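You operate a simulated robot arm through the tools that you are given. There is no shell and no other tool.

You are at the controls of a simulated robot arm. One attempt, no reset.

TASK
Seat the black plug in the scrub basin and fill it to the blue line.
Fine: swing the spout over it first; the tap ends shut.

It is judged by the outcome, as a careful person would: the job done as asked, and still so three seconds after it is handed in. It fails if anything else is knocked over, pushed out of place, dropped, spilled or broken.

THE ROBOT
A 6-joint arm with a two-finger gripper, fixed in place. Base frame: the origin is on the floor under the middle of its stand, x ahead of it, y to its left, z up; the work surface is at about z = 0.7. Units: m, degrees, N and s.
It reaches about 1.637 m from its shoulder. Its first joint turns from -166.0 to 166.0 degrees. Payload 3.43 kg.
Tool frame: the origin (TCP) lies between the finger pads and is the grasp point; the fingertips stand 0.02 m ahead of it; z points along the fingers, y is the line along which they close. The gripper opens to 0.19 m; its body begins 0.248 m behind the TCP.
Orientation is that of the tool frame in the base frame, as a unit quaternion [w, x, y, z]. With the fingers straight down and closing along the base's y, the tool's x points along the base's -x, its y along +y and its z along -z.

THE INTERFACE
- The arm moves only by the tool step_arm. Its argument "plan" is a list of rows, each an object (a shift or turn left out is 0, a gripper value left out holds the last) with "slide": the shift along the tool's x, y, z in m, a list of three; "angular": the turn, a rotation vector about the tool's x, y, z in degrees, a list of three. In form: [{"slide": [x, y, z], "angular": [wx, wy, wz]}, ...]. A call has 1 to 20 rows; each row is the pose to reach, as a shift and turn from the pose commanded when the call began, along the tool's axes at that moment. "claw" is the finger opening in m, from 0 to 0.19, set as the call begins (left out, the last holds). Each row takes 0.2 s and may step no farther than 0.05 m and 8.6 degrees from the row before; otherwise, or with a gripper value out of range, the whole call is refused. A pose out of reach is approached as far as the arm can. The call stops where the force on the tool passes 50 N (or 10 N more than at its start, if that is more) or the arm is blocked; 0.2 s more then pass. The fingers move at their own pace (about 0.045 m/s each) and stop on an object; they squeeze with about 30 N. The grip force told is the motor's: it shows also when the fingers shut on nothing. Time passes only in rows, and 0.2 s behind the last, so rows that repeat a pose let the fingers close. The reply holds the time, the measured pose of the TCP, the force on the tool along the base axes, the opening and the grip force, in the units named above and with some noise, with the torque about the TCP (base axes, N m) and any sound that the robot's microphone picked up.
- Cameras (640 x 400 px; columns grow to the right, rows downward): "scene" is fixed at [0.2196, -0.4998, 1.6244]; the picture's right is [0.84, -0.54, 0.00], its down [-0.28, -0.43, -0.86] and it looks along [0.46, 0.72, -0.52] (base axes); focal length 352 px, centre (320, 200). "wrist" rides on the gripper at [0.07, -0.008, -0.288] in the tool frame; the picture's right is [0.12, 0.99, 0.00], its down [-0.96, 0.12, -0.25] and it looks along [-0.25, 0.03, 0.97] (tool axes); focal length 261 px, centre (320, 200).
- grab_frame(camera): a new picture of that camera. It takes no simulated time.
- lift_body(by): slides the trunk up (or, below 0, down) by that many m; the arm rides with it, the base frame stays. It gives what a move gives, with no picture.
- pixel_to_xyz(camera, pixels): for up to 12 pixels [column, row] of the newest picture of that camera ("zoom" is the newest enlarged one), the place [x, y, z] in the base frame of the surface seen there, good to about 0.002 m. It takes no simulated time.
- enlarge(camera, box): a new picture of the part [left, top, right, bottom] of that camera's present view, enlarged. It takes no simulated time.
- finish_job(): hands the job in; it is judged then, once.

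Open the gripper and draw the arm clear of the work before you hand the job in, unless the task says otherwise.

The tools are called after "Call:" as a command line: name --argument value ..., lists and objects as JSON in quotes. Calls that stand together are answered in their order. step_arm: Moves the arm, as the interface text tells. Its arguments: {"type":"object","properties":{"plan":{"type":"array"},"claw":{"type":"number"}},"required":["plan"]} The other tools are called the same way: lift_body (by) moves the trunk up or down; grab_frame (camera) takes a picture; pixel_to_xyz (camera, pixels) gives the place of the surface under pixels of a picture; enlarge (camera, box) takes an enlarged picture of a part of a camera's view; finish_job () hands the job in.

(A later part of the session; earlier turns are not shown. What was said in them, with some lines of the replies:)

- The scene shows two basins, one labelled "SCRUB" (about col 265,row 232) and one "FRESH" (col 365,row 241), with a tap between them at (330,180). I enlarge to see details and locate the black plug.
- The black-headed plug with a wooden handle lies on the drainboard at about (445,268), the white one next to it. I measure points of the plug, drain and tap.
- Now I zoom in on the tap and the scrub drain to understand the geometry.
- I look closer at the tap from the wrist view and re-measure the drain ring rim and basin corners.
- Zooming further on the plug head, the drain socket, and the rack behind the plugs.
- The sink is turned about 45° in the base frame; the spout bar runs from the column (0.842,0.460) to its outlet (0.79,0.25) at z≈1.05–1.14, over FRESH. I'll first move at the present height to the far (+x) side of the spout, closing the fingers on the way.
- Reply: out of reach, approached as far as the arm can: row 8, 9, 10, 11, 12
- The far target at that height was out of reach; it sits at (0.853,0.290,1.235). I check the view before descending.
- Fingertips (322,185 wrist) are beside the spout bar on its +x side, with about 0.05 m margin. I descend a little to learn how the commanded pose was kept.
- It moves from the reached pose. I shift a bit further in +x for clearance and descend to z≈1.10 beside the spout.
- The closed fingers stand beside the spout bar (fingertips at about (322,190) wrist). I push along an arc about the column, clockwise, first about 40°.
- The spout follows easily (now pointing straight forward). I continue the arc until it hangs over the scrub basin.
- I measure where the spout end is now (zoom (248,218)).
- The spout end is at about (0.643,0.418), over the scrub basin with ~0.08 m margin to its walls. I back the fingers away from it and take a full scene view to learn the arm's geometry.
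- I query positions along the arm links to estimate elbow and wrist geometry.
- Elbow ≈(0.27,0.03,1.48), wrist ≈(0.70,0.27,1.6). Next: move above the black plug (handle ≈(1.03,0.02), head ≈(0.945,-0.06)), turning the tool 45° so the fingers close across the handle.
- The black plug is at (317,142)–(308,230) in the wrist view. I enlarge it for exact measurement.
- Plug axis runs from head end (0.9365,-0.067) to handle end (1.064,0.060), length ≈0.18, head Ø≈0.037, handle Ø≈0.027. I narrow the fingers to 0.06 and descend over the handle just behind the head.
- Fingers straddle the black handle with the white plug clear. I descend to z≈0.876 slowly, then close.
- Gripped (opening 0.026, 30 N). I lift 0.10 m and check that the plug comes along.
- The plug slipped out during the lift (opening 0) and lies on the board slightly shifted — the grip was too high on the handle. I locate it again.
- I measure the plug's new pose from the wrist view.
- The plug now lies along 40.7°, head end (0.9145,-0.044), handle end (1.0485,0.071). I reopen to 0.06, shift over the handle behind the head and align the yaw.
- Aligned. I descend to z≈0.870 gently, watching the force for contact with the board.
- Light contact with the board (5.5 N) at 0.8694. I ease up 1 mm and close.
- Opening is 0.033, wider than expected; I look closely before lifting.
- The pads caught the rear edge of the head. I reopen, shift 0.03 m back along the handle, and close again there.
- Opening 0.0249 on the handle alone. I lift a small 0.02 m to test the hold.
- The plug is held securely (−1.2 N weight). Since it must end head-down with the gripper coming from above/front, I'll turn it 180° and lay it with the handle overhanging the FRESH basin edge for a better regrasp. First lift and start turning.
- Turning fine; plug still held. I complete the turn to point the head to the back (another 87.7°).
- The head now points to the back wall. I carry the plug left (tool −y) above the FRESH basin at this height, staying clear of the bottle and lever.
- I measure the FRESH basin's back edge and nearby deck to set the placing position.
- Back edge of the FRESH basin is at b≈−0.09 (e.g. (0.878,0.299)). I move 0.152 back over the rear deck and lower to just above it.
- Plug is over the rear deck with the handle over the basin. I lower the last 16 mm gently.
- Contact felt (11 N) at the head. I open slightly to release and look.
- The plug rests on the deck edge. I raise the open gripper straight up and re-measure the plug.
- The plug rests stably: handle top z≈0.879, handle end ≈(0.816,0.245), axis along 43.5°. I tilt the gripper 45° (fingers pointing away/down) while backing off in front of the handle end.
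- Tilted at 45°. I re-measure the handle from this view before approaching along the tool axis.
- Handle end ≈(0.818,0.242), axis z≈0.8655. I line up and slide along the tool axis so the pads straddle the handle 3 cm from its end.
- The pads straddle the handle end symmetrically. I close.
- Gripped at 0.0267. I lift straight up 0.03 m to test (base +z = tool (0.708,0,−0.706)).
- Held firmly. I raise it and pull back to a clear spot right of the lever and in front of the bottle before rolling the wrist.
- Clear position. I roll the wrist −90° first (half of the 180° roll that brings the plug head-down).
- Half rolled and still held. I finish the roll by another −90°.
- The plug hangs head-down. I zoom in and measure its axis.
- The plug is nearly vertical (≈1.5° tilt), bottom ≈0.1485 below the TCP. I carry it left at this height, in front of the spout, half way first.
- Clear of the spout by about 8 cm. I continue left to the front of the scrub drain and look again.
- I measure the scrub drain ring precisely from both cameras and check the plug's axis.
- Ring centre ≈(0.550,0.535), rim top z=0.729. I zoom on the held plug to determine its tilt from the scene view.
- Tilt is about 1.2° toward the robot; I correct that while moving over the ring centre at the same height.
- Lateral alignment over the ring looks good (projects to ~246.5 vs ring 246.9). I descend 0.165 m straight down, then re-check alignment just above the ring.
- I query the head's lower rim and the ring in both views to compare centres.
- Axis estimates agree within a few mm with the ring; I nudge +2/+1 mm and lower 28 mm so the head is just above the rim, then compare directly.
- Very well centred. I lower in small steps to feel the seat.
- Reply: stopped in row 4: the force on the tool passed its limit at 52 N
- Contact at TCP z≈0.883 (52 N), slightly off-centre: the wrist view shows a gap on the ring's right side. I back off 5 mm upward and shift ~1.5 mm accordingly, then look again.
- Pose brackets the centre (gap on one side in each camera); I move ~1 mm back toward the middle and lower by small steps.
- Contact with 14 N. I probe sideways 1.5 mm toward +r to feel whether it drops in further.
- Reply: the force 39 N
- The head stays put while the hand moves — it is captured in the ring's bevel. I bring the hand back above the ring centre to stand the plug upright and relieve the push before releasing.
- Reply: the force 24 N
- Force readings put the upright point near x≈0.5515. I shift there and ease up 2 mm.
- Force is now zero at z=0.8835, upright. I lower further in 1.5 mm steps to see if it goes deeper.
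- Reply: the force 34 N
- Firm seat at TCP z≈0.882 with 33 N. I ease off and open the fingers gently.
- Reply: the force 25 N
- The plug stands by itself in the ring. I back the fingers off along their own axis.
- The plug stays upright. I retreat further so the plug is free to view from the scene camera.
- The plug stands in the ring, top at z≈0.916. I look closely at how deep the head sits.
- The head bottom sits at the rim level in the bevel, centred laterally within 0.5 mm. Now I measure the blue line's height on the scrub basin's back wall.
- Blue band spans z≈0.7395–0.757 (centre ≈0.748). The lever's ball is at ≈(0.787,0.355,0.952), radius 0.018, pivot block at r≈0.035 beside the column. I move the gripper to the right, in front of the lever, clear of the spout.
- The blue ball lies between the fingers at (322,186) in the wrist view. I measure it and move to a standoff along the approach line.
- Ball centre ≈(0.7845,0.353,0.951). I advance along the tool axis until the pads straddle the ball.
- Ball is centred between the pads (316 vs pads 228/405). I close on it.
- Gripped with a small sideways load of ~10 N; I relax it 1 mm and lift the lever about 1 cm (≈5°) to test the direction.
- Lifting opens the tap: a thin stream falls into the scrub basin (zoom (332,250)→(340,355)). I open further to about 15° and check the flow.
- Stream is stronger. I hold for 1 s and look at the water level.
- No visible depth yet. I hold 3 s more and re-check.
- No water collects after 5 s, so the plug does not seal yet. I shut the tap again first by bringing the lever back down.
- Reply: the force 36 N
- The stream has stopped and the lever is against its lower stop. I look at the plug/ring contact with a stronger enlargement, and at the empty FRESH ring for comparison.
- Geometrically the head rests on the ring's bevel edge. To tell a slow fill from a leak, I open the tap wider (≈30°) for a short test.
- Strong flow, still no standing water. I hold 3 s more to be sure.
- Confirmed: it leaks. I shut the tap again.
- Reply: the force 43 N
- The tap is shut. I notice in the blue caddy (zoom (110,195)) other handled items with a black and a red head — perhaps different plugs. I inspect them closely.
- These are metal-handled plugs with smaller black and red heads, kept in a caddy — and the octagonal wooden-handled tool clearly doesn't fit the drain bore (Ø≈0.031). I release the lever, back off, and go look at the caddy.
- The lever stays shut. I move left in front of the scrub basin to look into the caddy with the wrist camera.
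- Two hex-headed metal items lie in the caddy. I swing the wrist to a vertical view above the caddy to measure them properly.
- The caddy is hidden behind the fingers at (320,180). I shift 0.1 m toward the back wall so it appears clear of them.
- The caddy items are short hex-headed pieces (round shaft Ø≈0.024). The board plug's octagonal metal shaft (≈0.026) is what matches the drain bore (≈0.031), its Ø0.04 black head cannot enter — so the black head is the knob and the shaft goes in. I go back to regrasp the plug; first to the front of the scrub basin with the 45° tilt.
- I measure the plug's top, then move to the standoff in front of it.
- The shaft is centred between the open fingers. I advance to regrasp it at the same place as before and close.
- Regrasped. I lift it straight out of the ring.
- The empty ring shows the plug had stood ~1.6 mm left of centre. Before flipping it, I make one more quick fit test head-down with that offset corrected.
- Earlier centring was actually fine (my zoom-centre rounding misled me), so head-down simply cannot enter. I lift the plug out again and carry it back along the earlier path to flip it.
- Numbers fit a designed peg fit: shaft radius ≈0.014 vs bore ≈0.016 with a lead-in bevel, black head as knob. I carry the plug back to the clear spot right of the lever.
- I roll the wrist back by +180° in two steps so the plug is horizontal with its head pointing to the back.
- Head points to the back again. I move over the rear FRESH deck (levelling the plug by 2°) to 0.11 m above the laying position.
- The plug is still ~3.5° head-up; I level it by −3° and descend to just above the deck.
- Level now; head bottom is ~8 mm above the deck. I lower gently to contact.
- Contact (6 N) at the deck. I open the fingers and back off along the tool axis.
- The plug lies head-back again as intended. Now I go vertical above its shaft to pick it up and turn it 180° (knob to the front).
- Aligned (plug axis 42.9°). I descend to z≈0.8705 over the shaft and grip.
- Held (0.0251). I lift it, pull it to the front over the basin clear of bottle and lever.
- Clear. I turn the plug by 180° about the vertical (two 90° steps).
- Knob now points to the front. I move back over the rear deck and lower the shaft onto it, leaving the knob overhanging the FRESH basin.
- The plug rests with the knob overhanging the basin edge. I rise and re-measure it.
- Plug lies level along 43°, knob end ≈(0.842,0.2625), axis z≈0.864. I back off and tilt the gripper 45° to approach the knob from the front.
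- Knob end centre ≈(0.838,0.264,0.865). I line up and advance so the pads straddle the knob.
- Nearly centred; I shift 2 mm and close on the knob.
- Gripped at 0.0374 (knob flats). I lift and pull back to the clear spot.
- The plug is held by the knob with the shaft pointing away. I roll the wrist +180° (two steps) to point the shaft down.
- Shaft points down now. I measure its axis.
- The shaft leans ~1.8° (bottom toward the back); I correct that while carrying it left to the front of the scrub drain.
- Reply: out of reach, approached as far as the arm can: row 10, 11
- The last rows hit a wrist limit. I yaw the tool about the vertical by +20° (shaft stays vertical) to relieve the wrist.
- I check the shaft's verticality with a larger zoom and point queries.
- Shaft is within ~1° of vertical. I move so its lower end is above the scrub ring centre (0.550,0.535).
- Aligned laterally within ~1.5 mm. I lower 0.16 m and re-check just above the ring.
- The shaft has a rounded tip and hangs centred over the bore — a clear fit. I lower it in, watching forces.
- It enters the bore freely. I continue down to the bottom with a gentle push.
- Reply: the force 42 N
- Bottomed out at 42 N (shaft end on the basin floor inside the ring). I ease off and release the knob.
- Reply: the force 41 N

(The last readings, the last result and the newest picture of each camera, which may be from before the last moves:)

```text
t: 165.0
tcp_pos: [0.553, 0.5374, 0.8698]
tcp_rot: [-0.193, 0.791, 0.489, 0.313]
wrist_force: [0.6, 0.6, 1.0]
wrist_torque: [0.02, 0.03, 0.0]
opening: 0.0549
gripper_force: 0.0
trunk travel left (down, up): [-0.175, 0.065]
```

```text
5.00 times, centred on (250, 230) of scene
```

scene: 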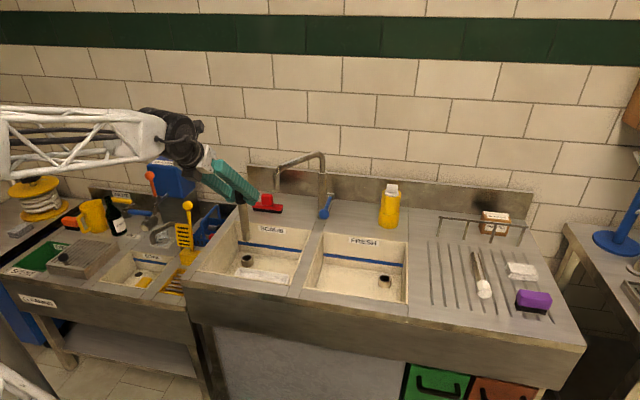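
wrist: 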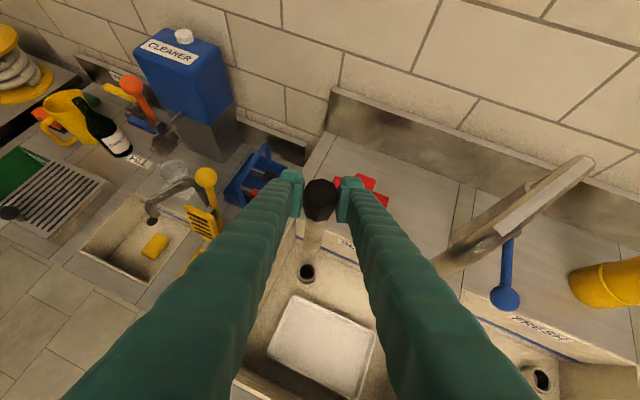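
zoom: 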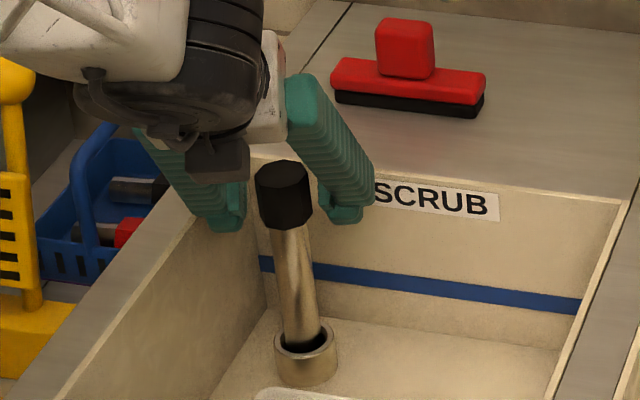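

The plug is seated in the ring with the black knob up. I withdraw along the tool axis.

Call:
step_arm --plan '[{"slide": [0, 0, -0.005]}, {"slide": [0, 0, -0.02]}, {"slide": [0, 0, -0.05]}, {"slide": [0, 0, -0.09]}, {"slide": [0, 0, -0.13]}, {"slide": [0, 0, -0.17]}]' --claw 0.07

Call:
grab_frame --camera "scene"

Call:
enlarge --camera "scene" --box '[205, 190, 305, 290]'

```text
t: 166.4
tcp_pos: [0.4986, 0.4328, 0.9938]
tcp_rot: [-0.194, 0.791, 0.489, 0.313]
wrist_force: [-0.5, 1.6, -0.5]
wrist_torque: [-0.01, 0.07, 0.02]
opening: 0.07
gripper_force: 0.2
trunk travel left (down, up): [-0.175, 0.065]
```

```text
taken
```

scene: 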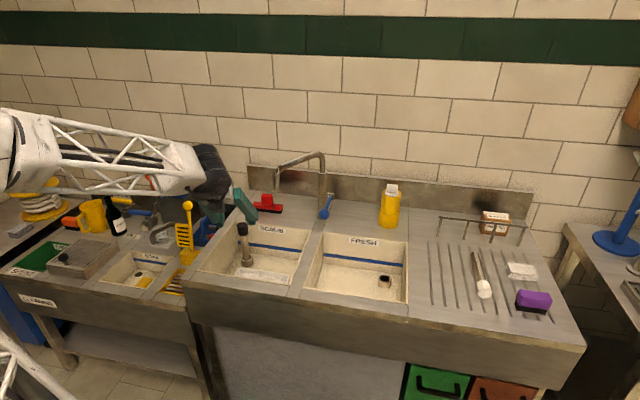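

```text
4.00 times, centred on (255, 240) of scene
```

zoom: 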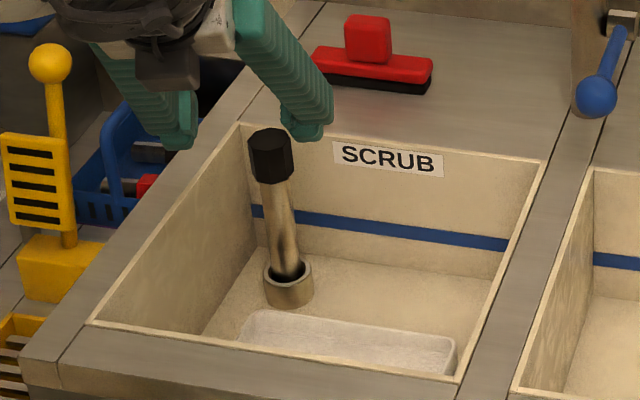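

Seated well. Now back to the tap lever: I retreat to the right, turning the tool yaw back by 20°.

Call:
step_arm --plan '[{"slide": [-0.0035, 0.0288, -0.0216], "angular": [-1.71, 0, 1.82]}, {"slide": [-0.0071, 0.0575, -0.0433], "angular": [-3.43, 0, 3.64]}, {"slide": [-0.0106, 0.0863, -0.0649], "angular": [-5.14, 0, 5.46]}, {"slide": [-0.0142, 0.115, -0.0866], "angular": [-6.85, 0, 7.28]}, {"slide": [-0.0177, 0.1438, -0.1082], "angular": [-8.56, 0, 9.11]}, {"slide": [-0.0212, 0.1726, -0.1298], "angular": [-10.3, 0, 10.93]}, {"slide": [-0.0248, 0.2013, -0.1515], "angular": [-12.0, 0, 12.75]}, {"slide": [-0.0283, 0.2301, -0.1731], "angular": [-13.7, 0, 14.57]}, {"slide": [-0.0283, 0.2301, -0.1731], "angular": [-13.7, 0, 14.57]}]' --claw 0.075

Call:
grab_frame --camera "wrist"

```text
t: 168.4
tcp_pos: [0.6418, 0.2038, 1.1007]
tcp_rot: [-0.136, 0.864, 0.344, 0.342]
wrist_force: [0.2, 0.0, 0.0]
wrist_torque: [0.01, 0.01, 0.0]
opening: 0.0747
gripper_force: 0.2
trunk travel left (down, up): [-0.175, 0.065]
```

```text
taken
```

wrist: 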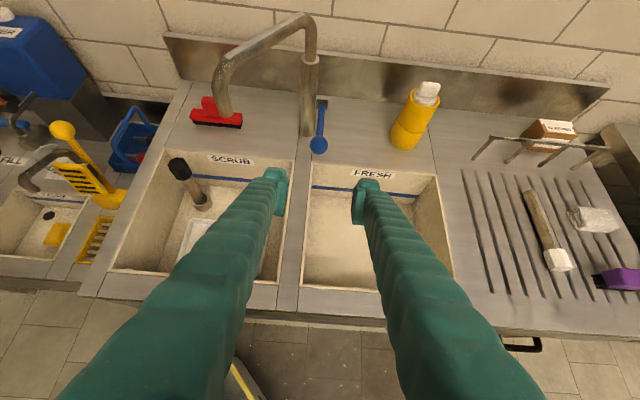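

The lever ball is at (318,143). I line up and approach it along the tool axis.

Call:
step_arm --plan '[{"slide": [0.016, -0.0031, 0.03]}, {"slide": [0.032, -0.0062, 0.065]}, {"slide": [0.0473, -0.0093, 0.1]}, {"slide": [0.0473, -0.0093, 0.13]}, {"slide": [0.0473, -0.0093, 0.13]}]'

Call:
enlarge --camera "wrist" --box '[250, 100, 390, 240]'

Call:
pixel_to_xyz --camera "zoom" --pixels '[[320, 160], [320, 180], [320, 200], [300, 180], [335, 180], [318, 120]]'

```text
t: 169.6
tcp_pos: [0.7269, 0.2979, 1.0384]
tcp_rot: [-0.136, 0.864, 0.344, 0.342]
wrist_force: [-0.3, 0.3, -0.8]
wrist_torque: [0.0, 0.04, 0.01]
opening: 0.0749
gripper_force: 0.1
trunk travel left (down, up): [-0.175, 0.065]
```

```text
2.86 times, centred on (320, 170) of wrist
```

zoom: 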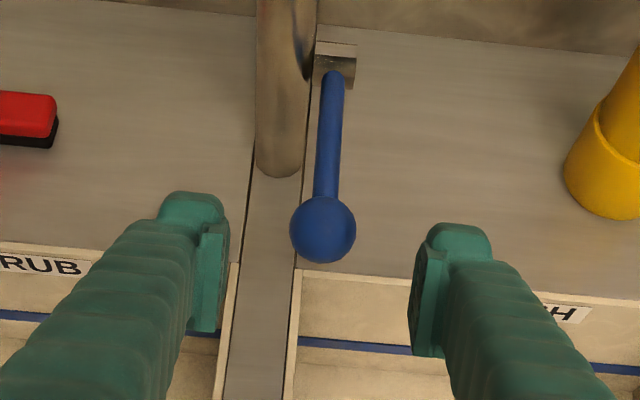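

```text
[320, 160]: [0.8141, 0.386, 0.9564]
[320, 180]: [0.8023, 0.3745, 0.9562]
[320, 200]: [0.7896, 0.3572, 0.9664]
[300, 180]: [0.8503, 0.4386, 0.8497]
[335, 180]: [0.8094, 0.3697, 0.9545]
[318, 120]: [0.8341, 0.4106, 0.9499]
```

Call:
pixel_to_xyz --camera "zoom" --pixels '[[323, 230], [323, 245], [305, 230], [341, 230]]'

Call:
step_arm --plan '[{"slide": [0, 0, 0.04]}, {"slide": [0, 0, 0.075]}, {"slide": [0, 0, 0.1]}, {"slide": [0, 0, 0.1184]}, {"slide": [0, 0, 0.1184]}]'

Call:
enlarge --camera "wrist" --box '[250, 100, 390, 240]'

```text
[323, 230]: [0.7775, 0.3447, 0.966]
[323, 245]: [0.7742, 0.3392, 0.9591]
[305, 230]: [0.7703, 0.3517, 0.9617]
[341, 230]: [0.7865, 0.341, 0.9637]
```

```text
t: 170.8
tcp_pos: [0.7847, 0.3544, 0.9523]
tcp_rot: [-0.137, 0.863, 0.345, 0.342]
wrist_force: [0.3, 0.4, 0.1]
wrist_torque: [0.01, -0.02, -0.01]
opening: 0.0751
gripper_force: 0.1
trunk travel left (down, up): [-0.175, 0.065]
```

```text
2.86 times, centred on (320, 170) of wrist
```

zoom: 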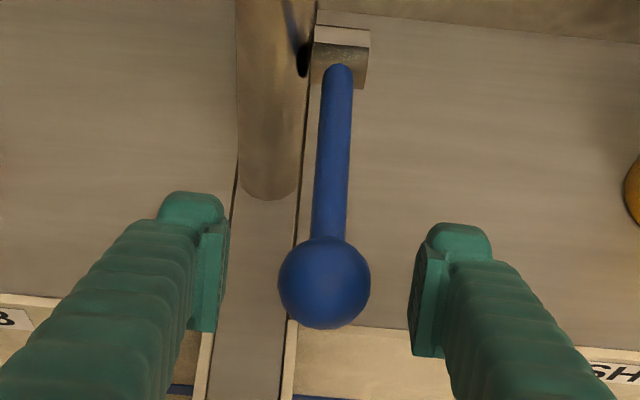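

Ball between the pads. I close on it.

Call:
step_arm --plan '[{"slide": [0, 0.001, 0]}, {"slide": [0, 0.001, 0]}, {"slide": [0, 0.001, 0]}, {"slide": [0, 0.001, 0]}]' --claw 0.0

```text
t: 171.8
tcp_pos: [0.7853, 0.3512, 0.9529]
tcp_rot: [-0.136, 0.863, 0.344, 0.343]
wrist_force: [5.5, -2.4, -1.6]
wrist_torque: [-0.41, -0.34, 0.52]
opening: 0.0314
gripper_force: 39.9
trunk travel left (down, up): [-0.175, 0.065]
```

Gripped. I open the tap to about 15° and watch the level.

Call:
step_arm --plan '[{"slide": [0.0072, 0, -0.0071]}, {"slide": [0.0151, 0, -0.0135]}, {"slide": [0.0234, 0, -0.0192]}, {"slide": [0.0234, 0, -0.0192]}, {"slide": [0.0234, 0, -0.0192]}, {"slide": [0.0234, 0, -0.0192]}]'

Call:
enlarge --camera "scene" --box '[215, 200, 315, 290]'

Call:
pixel_to_xyz --camera "zoom" --pixels '[[300, 270], [450, 280], [280, 290], [460, 320], [150, 300], [380, 280]]'

```text
t: 173.2
tcp_pos: [0.7891, 0.3556, 0.9819]
tcp_rot: [-0.136, 0.863, 0.345, 0.342]
wrist_force: [3.8, -14.3, -10.0]
wrist_torque: [-1.39, 0.36, 0.47]
opening: 0.0316
gripper_force: 45.1
trunk travel left (down, up): [-0.175, 0.065]
```

```text
4.44 times, centred on (265, 245) of scene
```

zoom: 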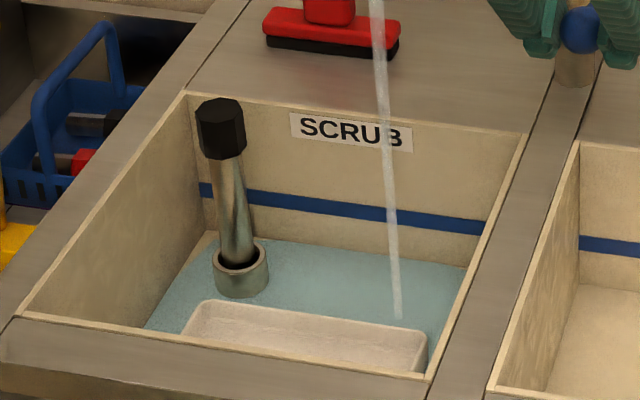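

```text
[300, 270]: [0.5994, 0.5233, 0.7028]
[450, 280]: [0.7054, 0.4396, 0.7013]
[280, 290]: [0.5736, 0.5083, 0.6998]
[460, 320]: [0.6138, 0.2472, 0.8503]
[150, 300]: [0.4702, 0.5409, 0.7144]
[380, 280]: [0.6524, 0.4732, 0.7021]
```

Water now collects (blue surface, z≈0.702). The plug seals. I hold 2 s and measure the rise rate.

Call:
step_arm --plan '[{"slide": [0, 0, 0]}, {"slide": [0, 0, 0]}, {"slide": [0, 0, 0]}, {"slide": [0, 0, 0]}, {"slide": [0, 0, 0]}, {"slide": [0, 0, 0]}, {"slide": [0, 0, 0]}, {"slide": [0, 0, 0]}, {"slide": [0, 0, 0]}, {"slide": [0, 0, 0]}]'

Call:
enlarge --camera "scene" --box '[215, 200, 315, 290]'

Call:
pixel_to_xyz --camera "zoom" --pixels '[[300, 270], [440, 270], [280, 285], [430, 290], [340, 275], [380, 280]]'

```text
t: 175.4
tcp_pos: [0.7885, 0.3541, 0.9827]
tcp_rot: [-0.137, 0.863, 0.345, 0.342]
wrist_force: [12.6, -12.9, -0.2]
wrist_torque: [-0.41, -0.56, 0.61]
opening: 0.0315
gripper_force: 45.1
trunk travel left (down, up): [-0.175, 0.065]
```

```text
4.44 times, centred on (265, 245) of scene
```

zoom: 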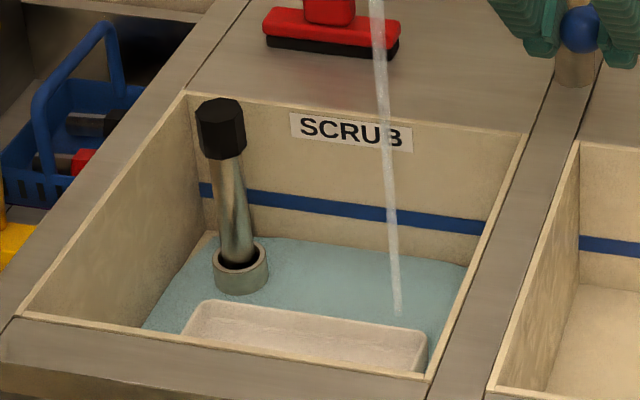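

```text
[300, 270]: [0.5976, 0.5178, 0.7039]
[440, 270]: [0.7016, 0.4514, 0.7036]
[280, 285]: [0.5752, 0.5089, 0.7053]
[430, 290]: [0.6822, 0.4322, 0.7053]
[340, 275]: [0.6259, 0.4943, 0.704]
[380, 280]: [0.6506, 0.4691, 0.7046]
```

Rising ≈1.1 mm/s at this opening. I open further to ~30° to speed up and hold.

Call:
step_arm --plan '[{"slide": [0.0089, 0, -0.005]}, {"slide": [0.018, 0, -0.009]}, {"slide": [0.0276, 0, -0.0125]}, {"slide": [0.0276, 0, -0.0125]}, {"slide": [0.0276, 0, -0.0125]}, {"slide": [0.0276, 0, -0.0125]}, {"slide": [0.0276, 0, -0.0125]}, {"slide": [0.0276, 0, -0.0125]}, {"slide": [0.0276, 0, -0.0125]}, {"slide": [0.0276, 0, -0.0125]}, {"slide": [0.0276, 0, -0.0125]}, {"slide": [0.0276, 0, -0.0125]}, {"slide": [0.0276, 0, -0.0125]}, {"slide": [0.0276, 0, -0.0125]}, {"slide": [0.0276, 0, -0.0125]}, {"slide": [0.0276, 0, -0.0125]}, {"slide": [0.0276, 0, -0.0125]}, {"slide": [0.0276, 0, -0.0125]}]'

Call:
enlarge --camera "scene" --box '[215, 200, 315, 290]'

Call:
pixel_to_xyz --camera "zoom" --pixels '[[300, 270], [440, 270], [280, 285], [430, 290], [340, 275], [380, 280]]'

```text
t: 179.2
tcp_pos: [0.7969, 0.3632, 1.0101]
tcp_rot: [-0.136, 0.863, 0.345, 0.342]
wrist_force: [1.0, -4.1, 2.1]
wrist_torque: [-0.28, -0.55, 0.68]
opening: 0.0312
gripper_force: 44.9
trunk travel left (down, up): [-0.175, 0.065]
```

```text
4.44 times, centred on (265, 245) of scene
```

zoom: 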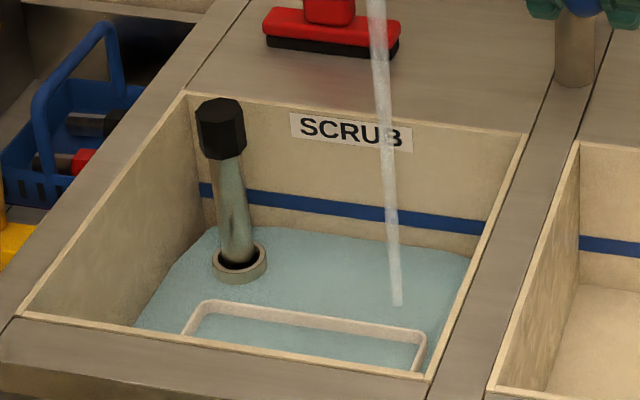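

```text
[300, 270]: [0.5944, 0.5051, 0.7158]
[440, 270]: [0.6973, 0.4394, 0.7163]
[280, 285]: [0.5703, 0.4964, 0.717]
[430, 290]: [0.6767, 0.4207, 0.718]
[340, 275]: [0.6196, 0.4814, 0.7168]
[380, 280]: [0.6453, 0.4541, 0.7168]
```

Level z≈0.717, rising ≈3.3 mm/s. I hold 4 s more.

Call:
step_arm --plan '[{"slide": [0, 0, 0]}, {"slide": [0, 0, 0]}, {"slide": [0, 0, 0]}, {"slide": [0, 0, 0]}, {"slide": [0, 0, 0]}, {"slide": [0, 0, 0]}, {"slide": [0, 0, 0]}, {"slide": [0, 0, 0]}, {"slide": [0, 0, 0]}, {"slide": [0, 0, 0]}, {"slide": [0, 0, 0]}, {"slide": [0, 0, 0]}, {"slide": [0, 0, 0]}, {"slide": [0, 0, 0]}, {"slide": [0, 0, 0]}, {"slide": [0, 0, 0]}, {"slide": [0, 0, 0]}, {"slide": [0, 0, 0]}]'

Call:
enlarge --camera "scene" --box '[215, 200, 315, 290]'

Call:
pixel_to_xyz --camera "zoom" --pixels '[[300, 270], [440, 270], [280, 285], [430, 290], [340, 275], [380, 280]]'

```text
t: 183.0
tcp_pos: [0.796, 0.3625, 1.0113]
tcp_rot: [-0.136, 0.863, 0.344, 0.343]
wrist_force: [2.3, -4.8, 0.3]
wrist_torque: [-0.41, -0.46, 0.66]
opening: 0.0314
gripper_force: 45.1
trunk travel left (down, up): [-0.175, 0.065]
```

```text
4.44 times, centred on (265, 245) of scene
```

zoom: 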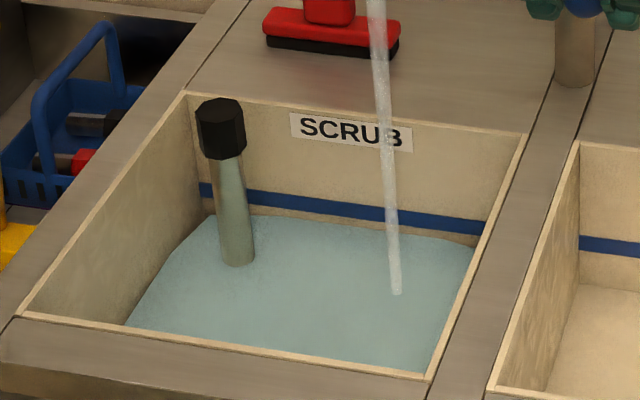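

```text
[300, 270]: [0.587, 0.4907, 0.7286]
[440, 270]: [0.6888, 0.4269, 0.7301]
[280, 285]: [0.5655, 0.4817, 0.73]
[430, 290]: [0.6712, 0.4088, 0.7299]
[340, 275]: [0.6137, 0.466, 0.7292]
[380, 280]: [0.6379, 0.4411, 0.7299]
```

z≈0.7297, 3.4 mm/s. I hold 2.4 s more, then throttle back to ~15°.

Call:
step_arm --plan '[{"slide": [0, 0, 0]}, {"slide": [0, 0, 0]}, {"slide": [0, 0, 0]}, {"slide": [0, 0, 0]}, {"slide": [0, 0, 0]}, {"slide": [0, 0, 0]}, {"slide": [0, 0, 0]}, {"slide": [0, 0, 0]}, {"slide": [0, 0, 0]}, {"slide": [0, 0, 0]}, {"slide": [0, 0, 0]}, {"slide": [0, 0, 0]}, {"slide": [-0.0096, 0, 0.0035]}, {"slide": [-0.0187, 0, 0.0075]}, {"slide": [-0.0276, 0, 0.0125]}]'

Call:
enlarge --camera "scene" --box '[215, 200, 315, 290]'

Call:
pixel_to_xyz --camera "zoom" --pixels '[[300, 270], [440, 270], [280, 285], [430, 290], [340, 275], [380, 280]]'

```text
t: 186.2
tcp_pos: [0.7889, 0.3552, 0.9839]
tcp_rot: [-0.136, 0.864, 0.343, 0.343]
wrist_force: [8.5, 0.4, 9.4]
wrist_torque: [0.72, -1.3, 0.6]
opening: 0.0315
gripper_force: 45.1
trunk travel left (down, up): [-0.175, 0.065]
```

```text
4.44 times, centred on (265, 245) of scene
```

zoom: 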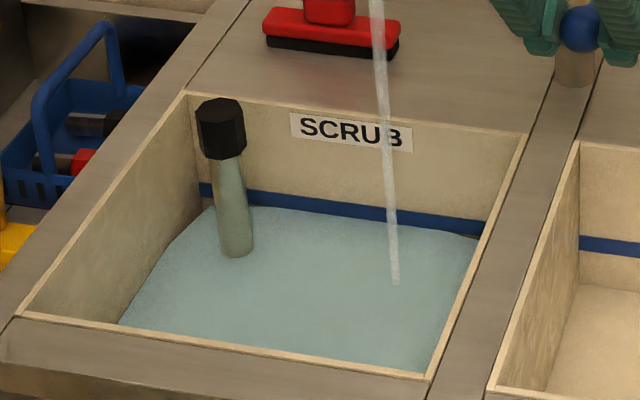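

```text
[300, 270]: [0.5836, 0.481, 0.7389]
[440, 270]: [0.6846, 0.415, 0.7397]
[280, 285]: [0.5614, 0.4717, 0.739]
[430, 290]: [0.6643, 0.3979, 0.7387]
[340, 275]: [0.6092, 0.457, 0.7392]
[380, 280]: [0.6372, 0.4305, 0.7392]
```

z≈0.7392, at the lower edge of the blue band; rate now ≈1.1 mm/s. I hold ~3.6 s and re-check.

Call:
step_arm --plan '[{"slide": [0, 0, 0]}, {"slide": [0, 0, 0]}, {"slide": [0, 0, 0]}, {"slide": [0, 0, 0]}, {"slide": [0, 0, 0]}, {"slide": [0, 0, 0]}, {"slide": [0, 0, 0]}, {"slide": [0, 0, 0]}, {"slide": [0, 0, 0]}, {"slide": [0, 0, 0]}, {"slide": [0, 0, 0]}, {"slide": [0, 0, 0]}, {"slide": [0, 0, 0]}, {"slide": [0, 0, 0]}, {"slide": [0, 0, 0]}, {"slide": [0, 0, 0]}, {"slide": [0, 0, 0]}]'

Call:
enlarge --camera "scene" --box '[215, 200, 315, 290]'

Call:
pixel_to_xyz --camera "zoom" --pixels '[[300, 270], [440, 270], [280, 285], [430, 290], [340, 275], [380, 280]]'

```text
t: 189.8
tcp_pos: [0.789, 0.3548, 0.9833]
tcp_rot: [-0.137, 0.863, 0.345, 0.343]
wrist_force: [4.5, -13.5, -3.9]
wrist_torque: [-0.83, -0.12, 0.6]
opening: 0.0314
gripper_force: 44.7
trunk travel left (down, up): [-0.175, 0.065]
```

```text
4.44 times, centred on (265, 245) of scene
```

zoom: 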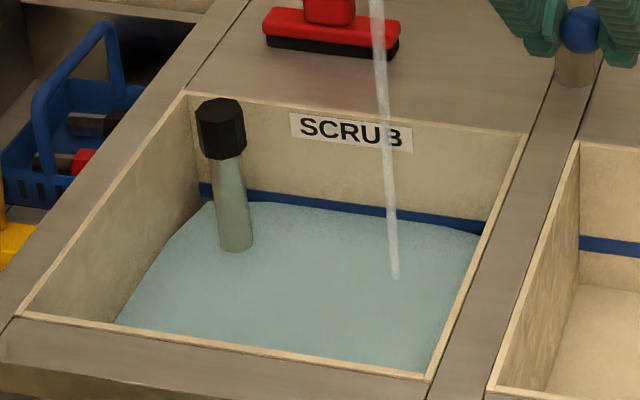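

```text
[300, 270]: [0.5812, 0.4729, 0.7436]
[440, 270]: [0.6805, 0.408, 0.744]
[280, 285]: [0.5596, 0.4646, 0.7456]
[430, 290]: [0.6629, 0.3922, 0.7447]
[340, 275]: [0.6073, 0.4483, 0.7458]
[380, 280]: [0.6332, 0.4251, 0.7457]
```

z≈0.7449, half the band. I hold 1.4 s more and then close the lever fully.

Call:
step_arm --plan '[{"slide": [0, 0, 0]}, {"slide": [0, 0, 0]}, {"slide": [0, 0, 0]}, {"slide": [0, 0, 0]}, {"slide": [0, 0, 0]}, {"slide": [0, 0, 0]}, {"slide": [0, 0, 0]}, {"slide": [-0.0083, 0, 0.0057]}, {"slide": [-0.0162, 0, 0.0121]}, {"slide": [-0.0234, 0, 0.0192]}, {"slide": [-0.0239, 0, 0.0197]}, {"slide": [-0.0239, 0, 0.0197]}]'

Call:
enlarge --camera "scene" --box '[215, 200, 315, 290]'

Call:
pixel_to_xyz --camera "zoom" --pixels '[[300, 270], [440, 270], [280, 285], [430, 290], [340, 275], [380, 280]]'

```text
t: 192.4
tcp_pos: [0.7868, 0.3524, 0.9535]
tcp_rot: [-0.137, 0.863, 0.344, 0.343]
wrist_force: [25.6, 10.8, 16.1]
wrist_torque: [0.15, -1.03, 0.71]
opening: 0.0315
gripper_force: 44.9
trunk travel left (down, up): [-0.175, 0.065]
```

```text
4.44 times, centred on (265, 245) of scene
```

zoom: 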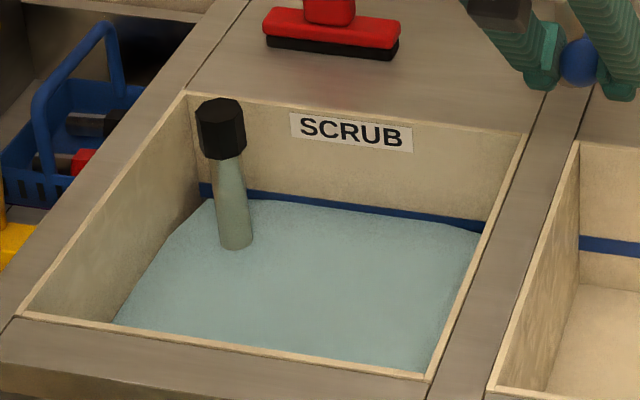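

```text
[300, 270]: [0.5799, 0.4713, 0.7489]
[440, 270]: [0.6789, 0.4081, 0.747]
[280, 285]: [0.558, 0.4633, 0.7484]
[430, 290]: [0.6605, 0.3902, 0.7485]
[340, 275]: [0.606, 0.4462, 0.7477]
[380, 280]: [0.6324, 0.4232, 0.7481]
```

Stream is off and the level is at z≈0.748, mid-line. I press the lever down another millimetre to be sure it's shut, and check.

Call:
step_arm --plan '[{"slide": [0.001, 0, 0.0025]}, {"slide": [0.0, 0, 0.0035]}, {"slide": [0.0, 0, 0.0035]}]'

Call:
enlarge --camera "scene" --box '[240, 150, 340, 250]'

Call:
enlarge --camera "wrist" --box '[200, 60, 440, 260]'

```text
t: 193.2
tcp_pos: [0.7853, 0.3533, 0.9513]
tcp_rot: [-0.137, 0.863, 0.344, 0.344]
wrist_force: [-0.7, -14.3, 41.9]
wrist_torque: [-0.33, -0.56, 0.57]
opening: 0.0318
gripper_force: 45.4
trunk travel left (down, up): [-0.175, 0.065]
```

```text
4.00 times, centred on (290, 200) of scene
```

zoom: 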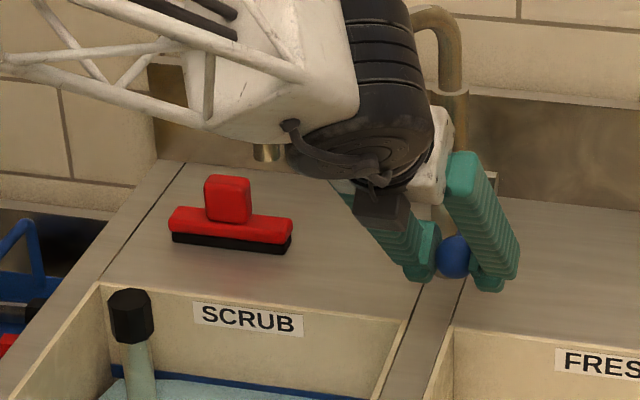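

```text
2.00 times, centred on (320, 160) of wrist
```

zoom: 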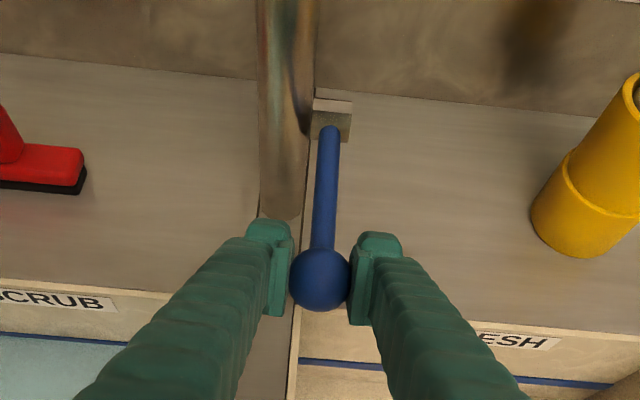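

The lever is hard against its shut stop (42 N) and no stream leaves the spout. I ease off, open the fingers and withdraw.

Call:
step_arm --plan '[{"slide": [0.001, 0, -0.001]}, {"slide": [0.001, 0, -0.001]}]'

Call:
step_arm --plan '[{"slide": [0, 0, 0]}, {"slide": [0, 0, 0]}, {"slide": [0, 0, 0]}, {"slide": [0, 0, -0.01]}, {"slide": [0, 0, -0.045]}, {"slide": [0, 0, -0.085]}, {"slide": [0, 0, -0.125]}, {"slide": [0, 0, -0.165]}]' --claw 0.075

Call:
grab_frame --camera "scene"

Call:
enlarge --camera "scene" --box '[205, 190, 325, 290]'

Call:
pixel_to_xyz --camera "zoom" --pixels '[[300, 270], [400, 260], [280, 285], [340, 290], [340, 275], [380, 280]]'

```text
t: 193.8
tcp_pos: [0.7865, 0.354, 0.9526]
tcp_rot: [-0.137, 0.864, 0.344, 0.342]
wrist_force: [3.4, -17.4, 32.6]
wrist_torque: [-0.6, -0.5, 0.59]
opening: 0.0315
gripper_force: 45.4
trunk travel left (down, up): [-0.175, 0.065]
```

```text
t: 195.6
tcp_pos: [0.7033, 0.2763, 1.0712]
tcp_rot: [-0.137, 0.863, 0.345, 0.343]
wrist_force: [1.2, -0.2, -0.3]
wrist_torque: [0.01, 0.06, 0.03]
opening: 0.0752
gripper_force: 0.1
trunk travel left (down, up): [-0.175, 0.065]
```

```text
taken
```

scene: 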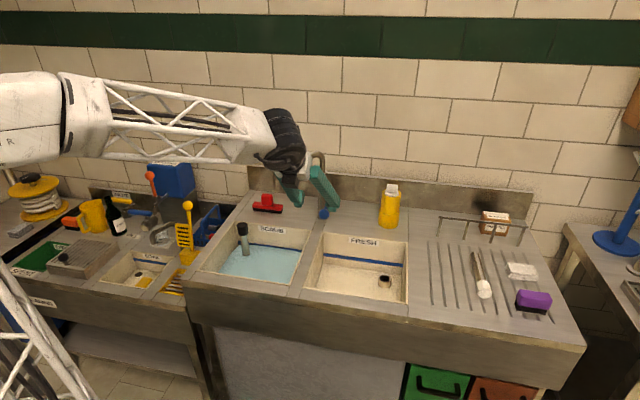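

```text
4.00 times, centred on (265, 240) of scene
```

zoom: 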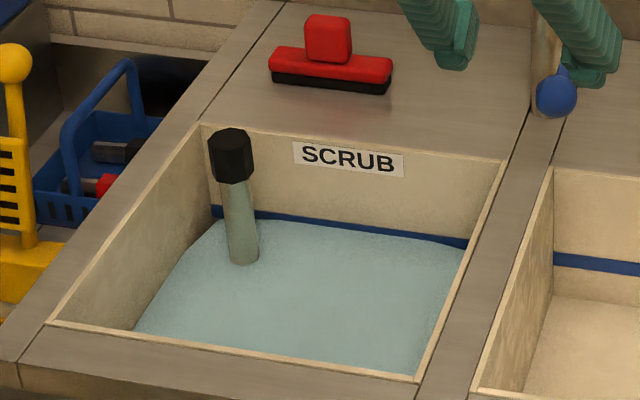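

```text
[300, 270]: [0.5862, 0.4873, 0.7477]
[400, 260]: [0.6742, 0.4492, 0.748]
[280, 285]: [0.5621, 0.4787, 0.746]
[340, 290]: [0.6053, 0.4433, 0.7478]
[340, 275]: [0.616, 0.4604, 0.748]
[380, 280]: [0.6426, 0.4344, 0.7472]
```

Level holds at z≈0.7475 on the line, tap shut, spout over the scrub basin. I draw the arm further clear, up and toward the robot.

Call:
step_arm --plan '[{"slide": [0, 0, -0.04]}, {"slide": [0, 0, -0.08]}, {"slide": [0, 0, -0.12]}, {"slide": [0.025, 0, -0.15]}, {"slide": [0.05, 0, -0.18]}, {"slide": [0.05, 0, -0.22]}, {"slide": [0.05, 0, -0.25]}, {"slide": [0.05, 0, -0.25]}]' --claw 0.19

Call:
grab_frame --camera "scene"

Call:
enlarge --camera "scene" --box '[205, 140, 345, 290]'

Call:
pixel_to_xyz --camera "zoom" --pixels '[[260, 330], [350, 320], [300, 340], [320, 335], [280, 350]]'

```text
t: 197.4
tcp_pos: [0.6061, 0.1835, 1.2893]
tcp_rot: [-0.136, 0.863, 0.344, 0.343]
wrist_force: [0.6, -0.3, -0.3]
wrist_torque: [0.02, -0.02, 0.03]
opening: 0.1899
gripper_force: 0.1
trunk travel left (down, up): [-0.175, 0.065]
```

```text
taken
```

scene: 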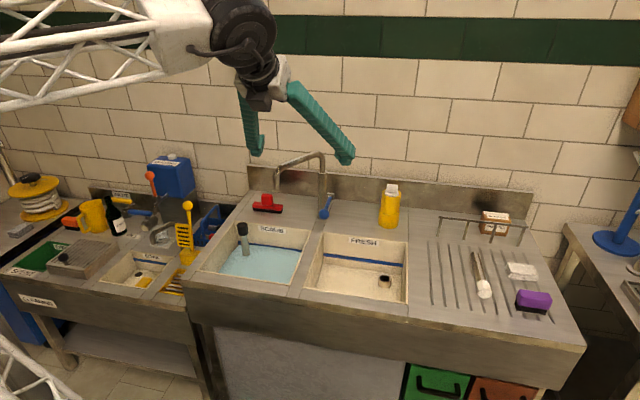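

```text
2.67 times, centred on (275, 215) of scene
```

zoom: 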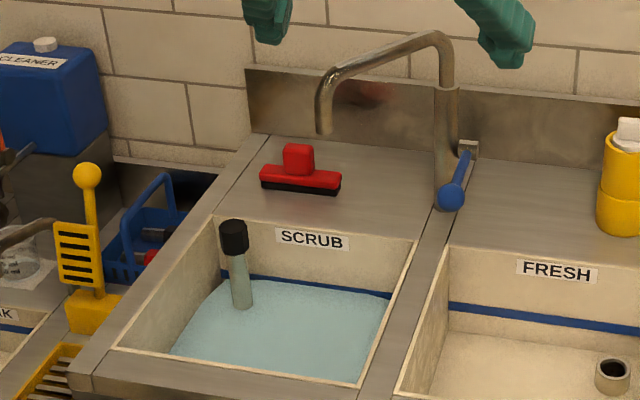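

```text
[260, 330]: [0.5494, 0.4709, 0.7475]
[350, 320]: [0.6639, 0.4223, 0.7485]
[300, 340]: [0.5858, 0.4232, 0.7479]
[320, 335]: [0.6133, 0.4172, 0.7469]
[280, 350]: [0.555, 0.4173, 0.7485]
```

Everything is steady: water at z≈0.748 on the blue line and not falling. The plug is seated, the spout is over the scrub basin, the lever is at its shut position (324,214), nothing else has moved, and the gripper is open and clear. Handing in.

Call:
finish_job

```text
The job is handed in.
```

The scrub basin is plugged and filled to the blue line. The spout is over it and the tap is shut.

- **Water:** the surface sits at z ≈ 0.748 m, in the middle of the blue band, which runs from about 0.740 to 0.757 m. It did not fall between my last two checks.
- **Plug:** it stands shaft-down in the drain ring with the black knob on top. My first try, with the black end down, did not seal. The water I ran to test it drained away, so I turned the plug over and seated it again.
- **Slip:** early on the plug slipped out of the gripper and landed back on the drainboard, slightly shifted, before I picked it up again.
- **Tap:** I pressed the lever down onto its stop (42 N), and no water comes from the spout.
- **Everything else:** I saw nothing else moved, knocked over or spilled. The gripper is open and the arm is clear of the sink.
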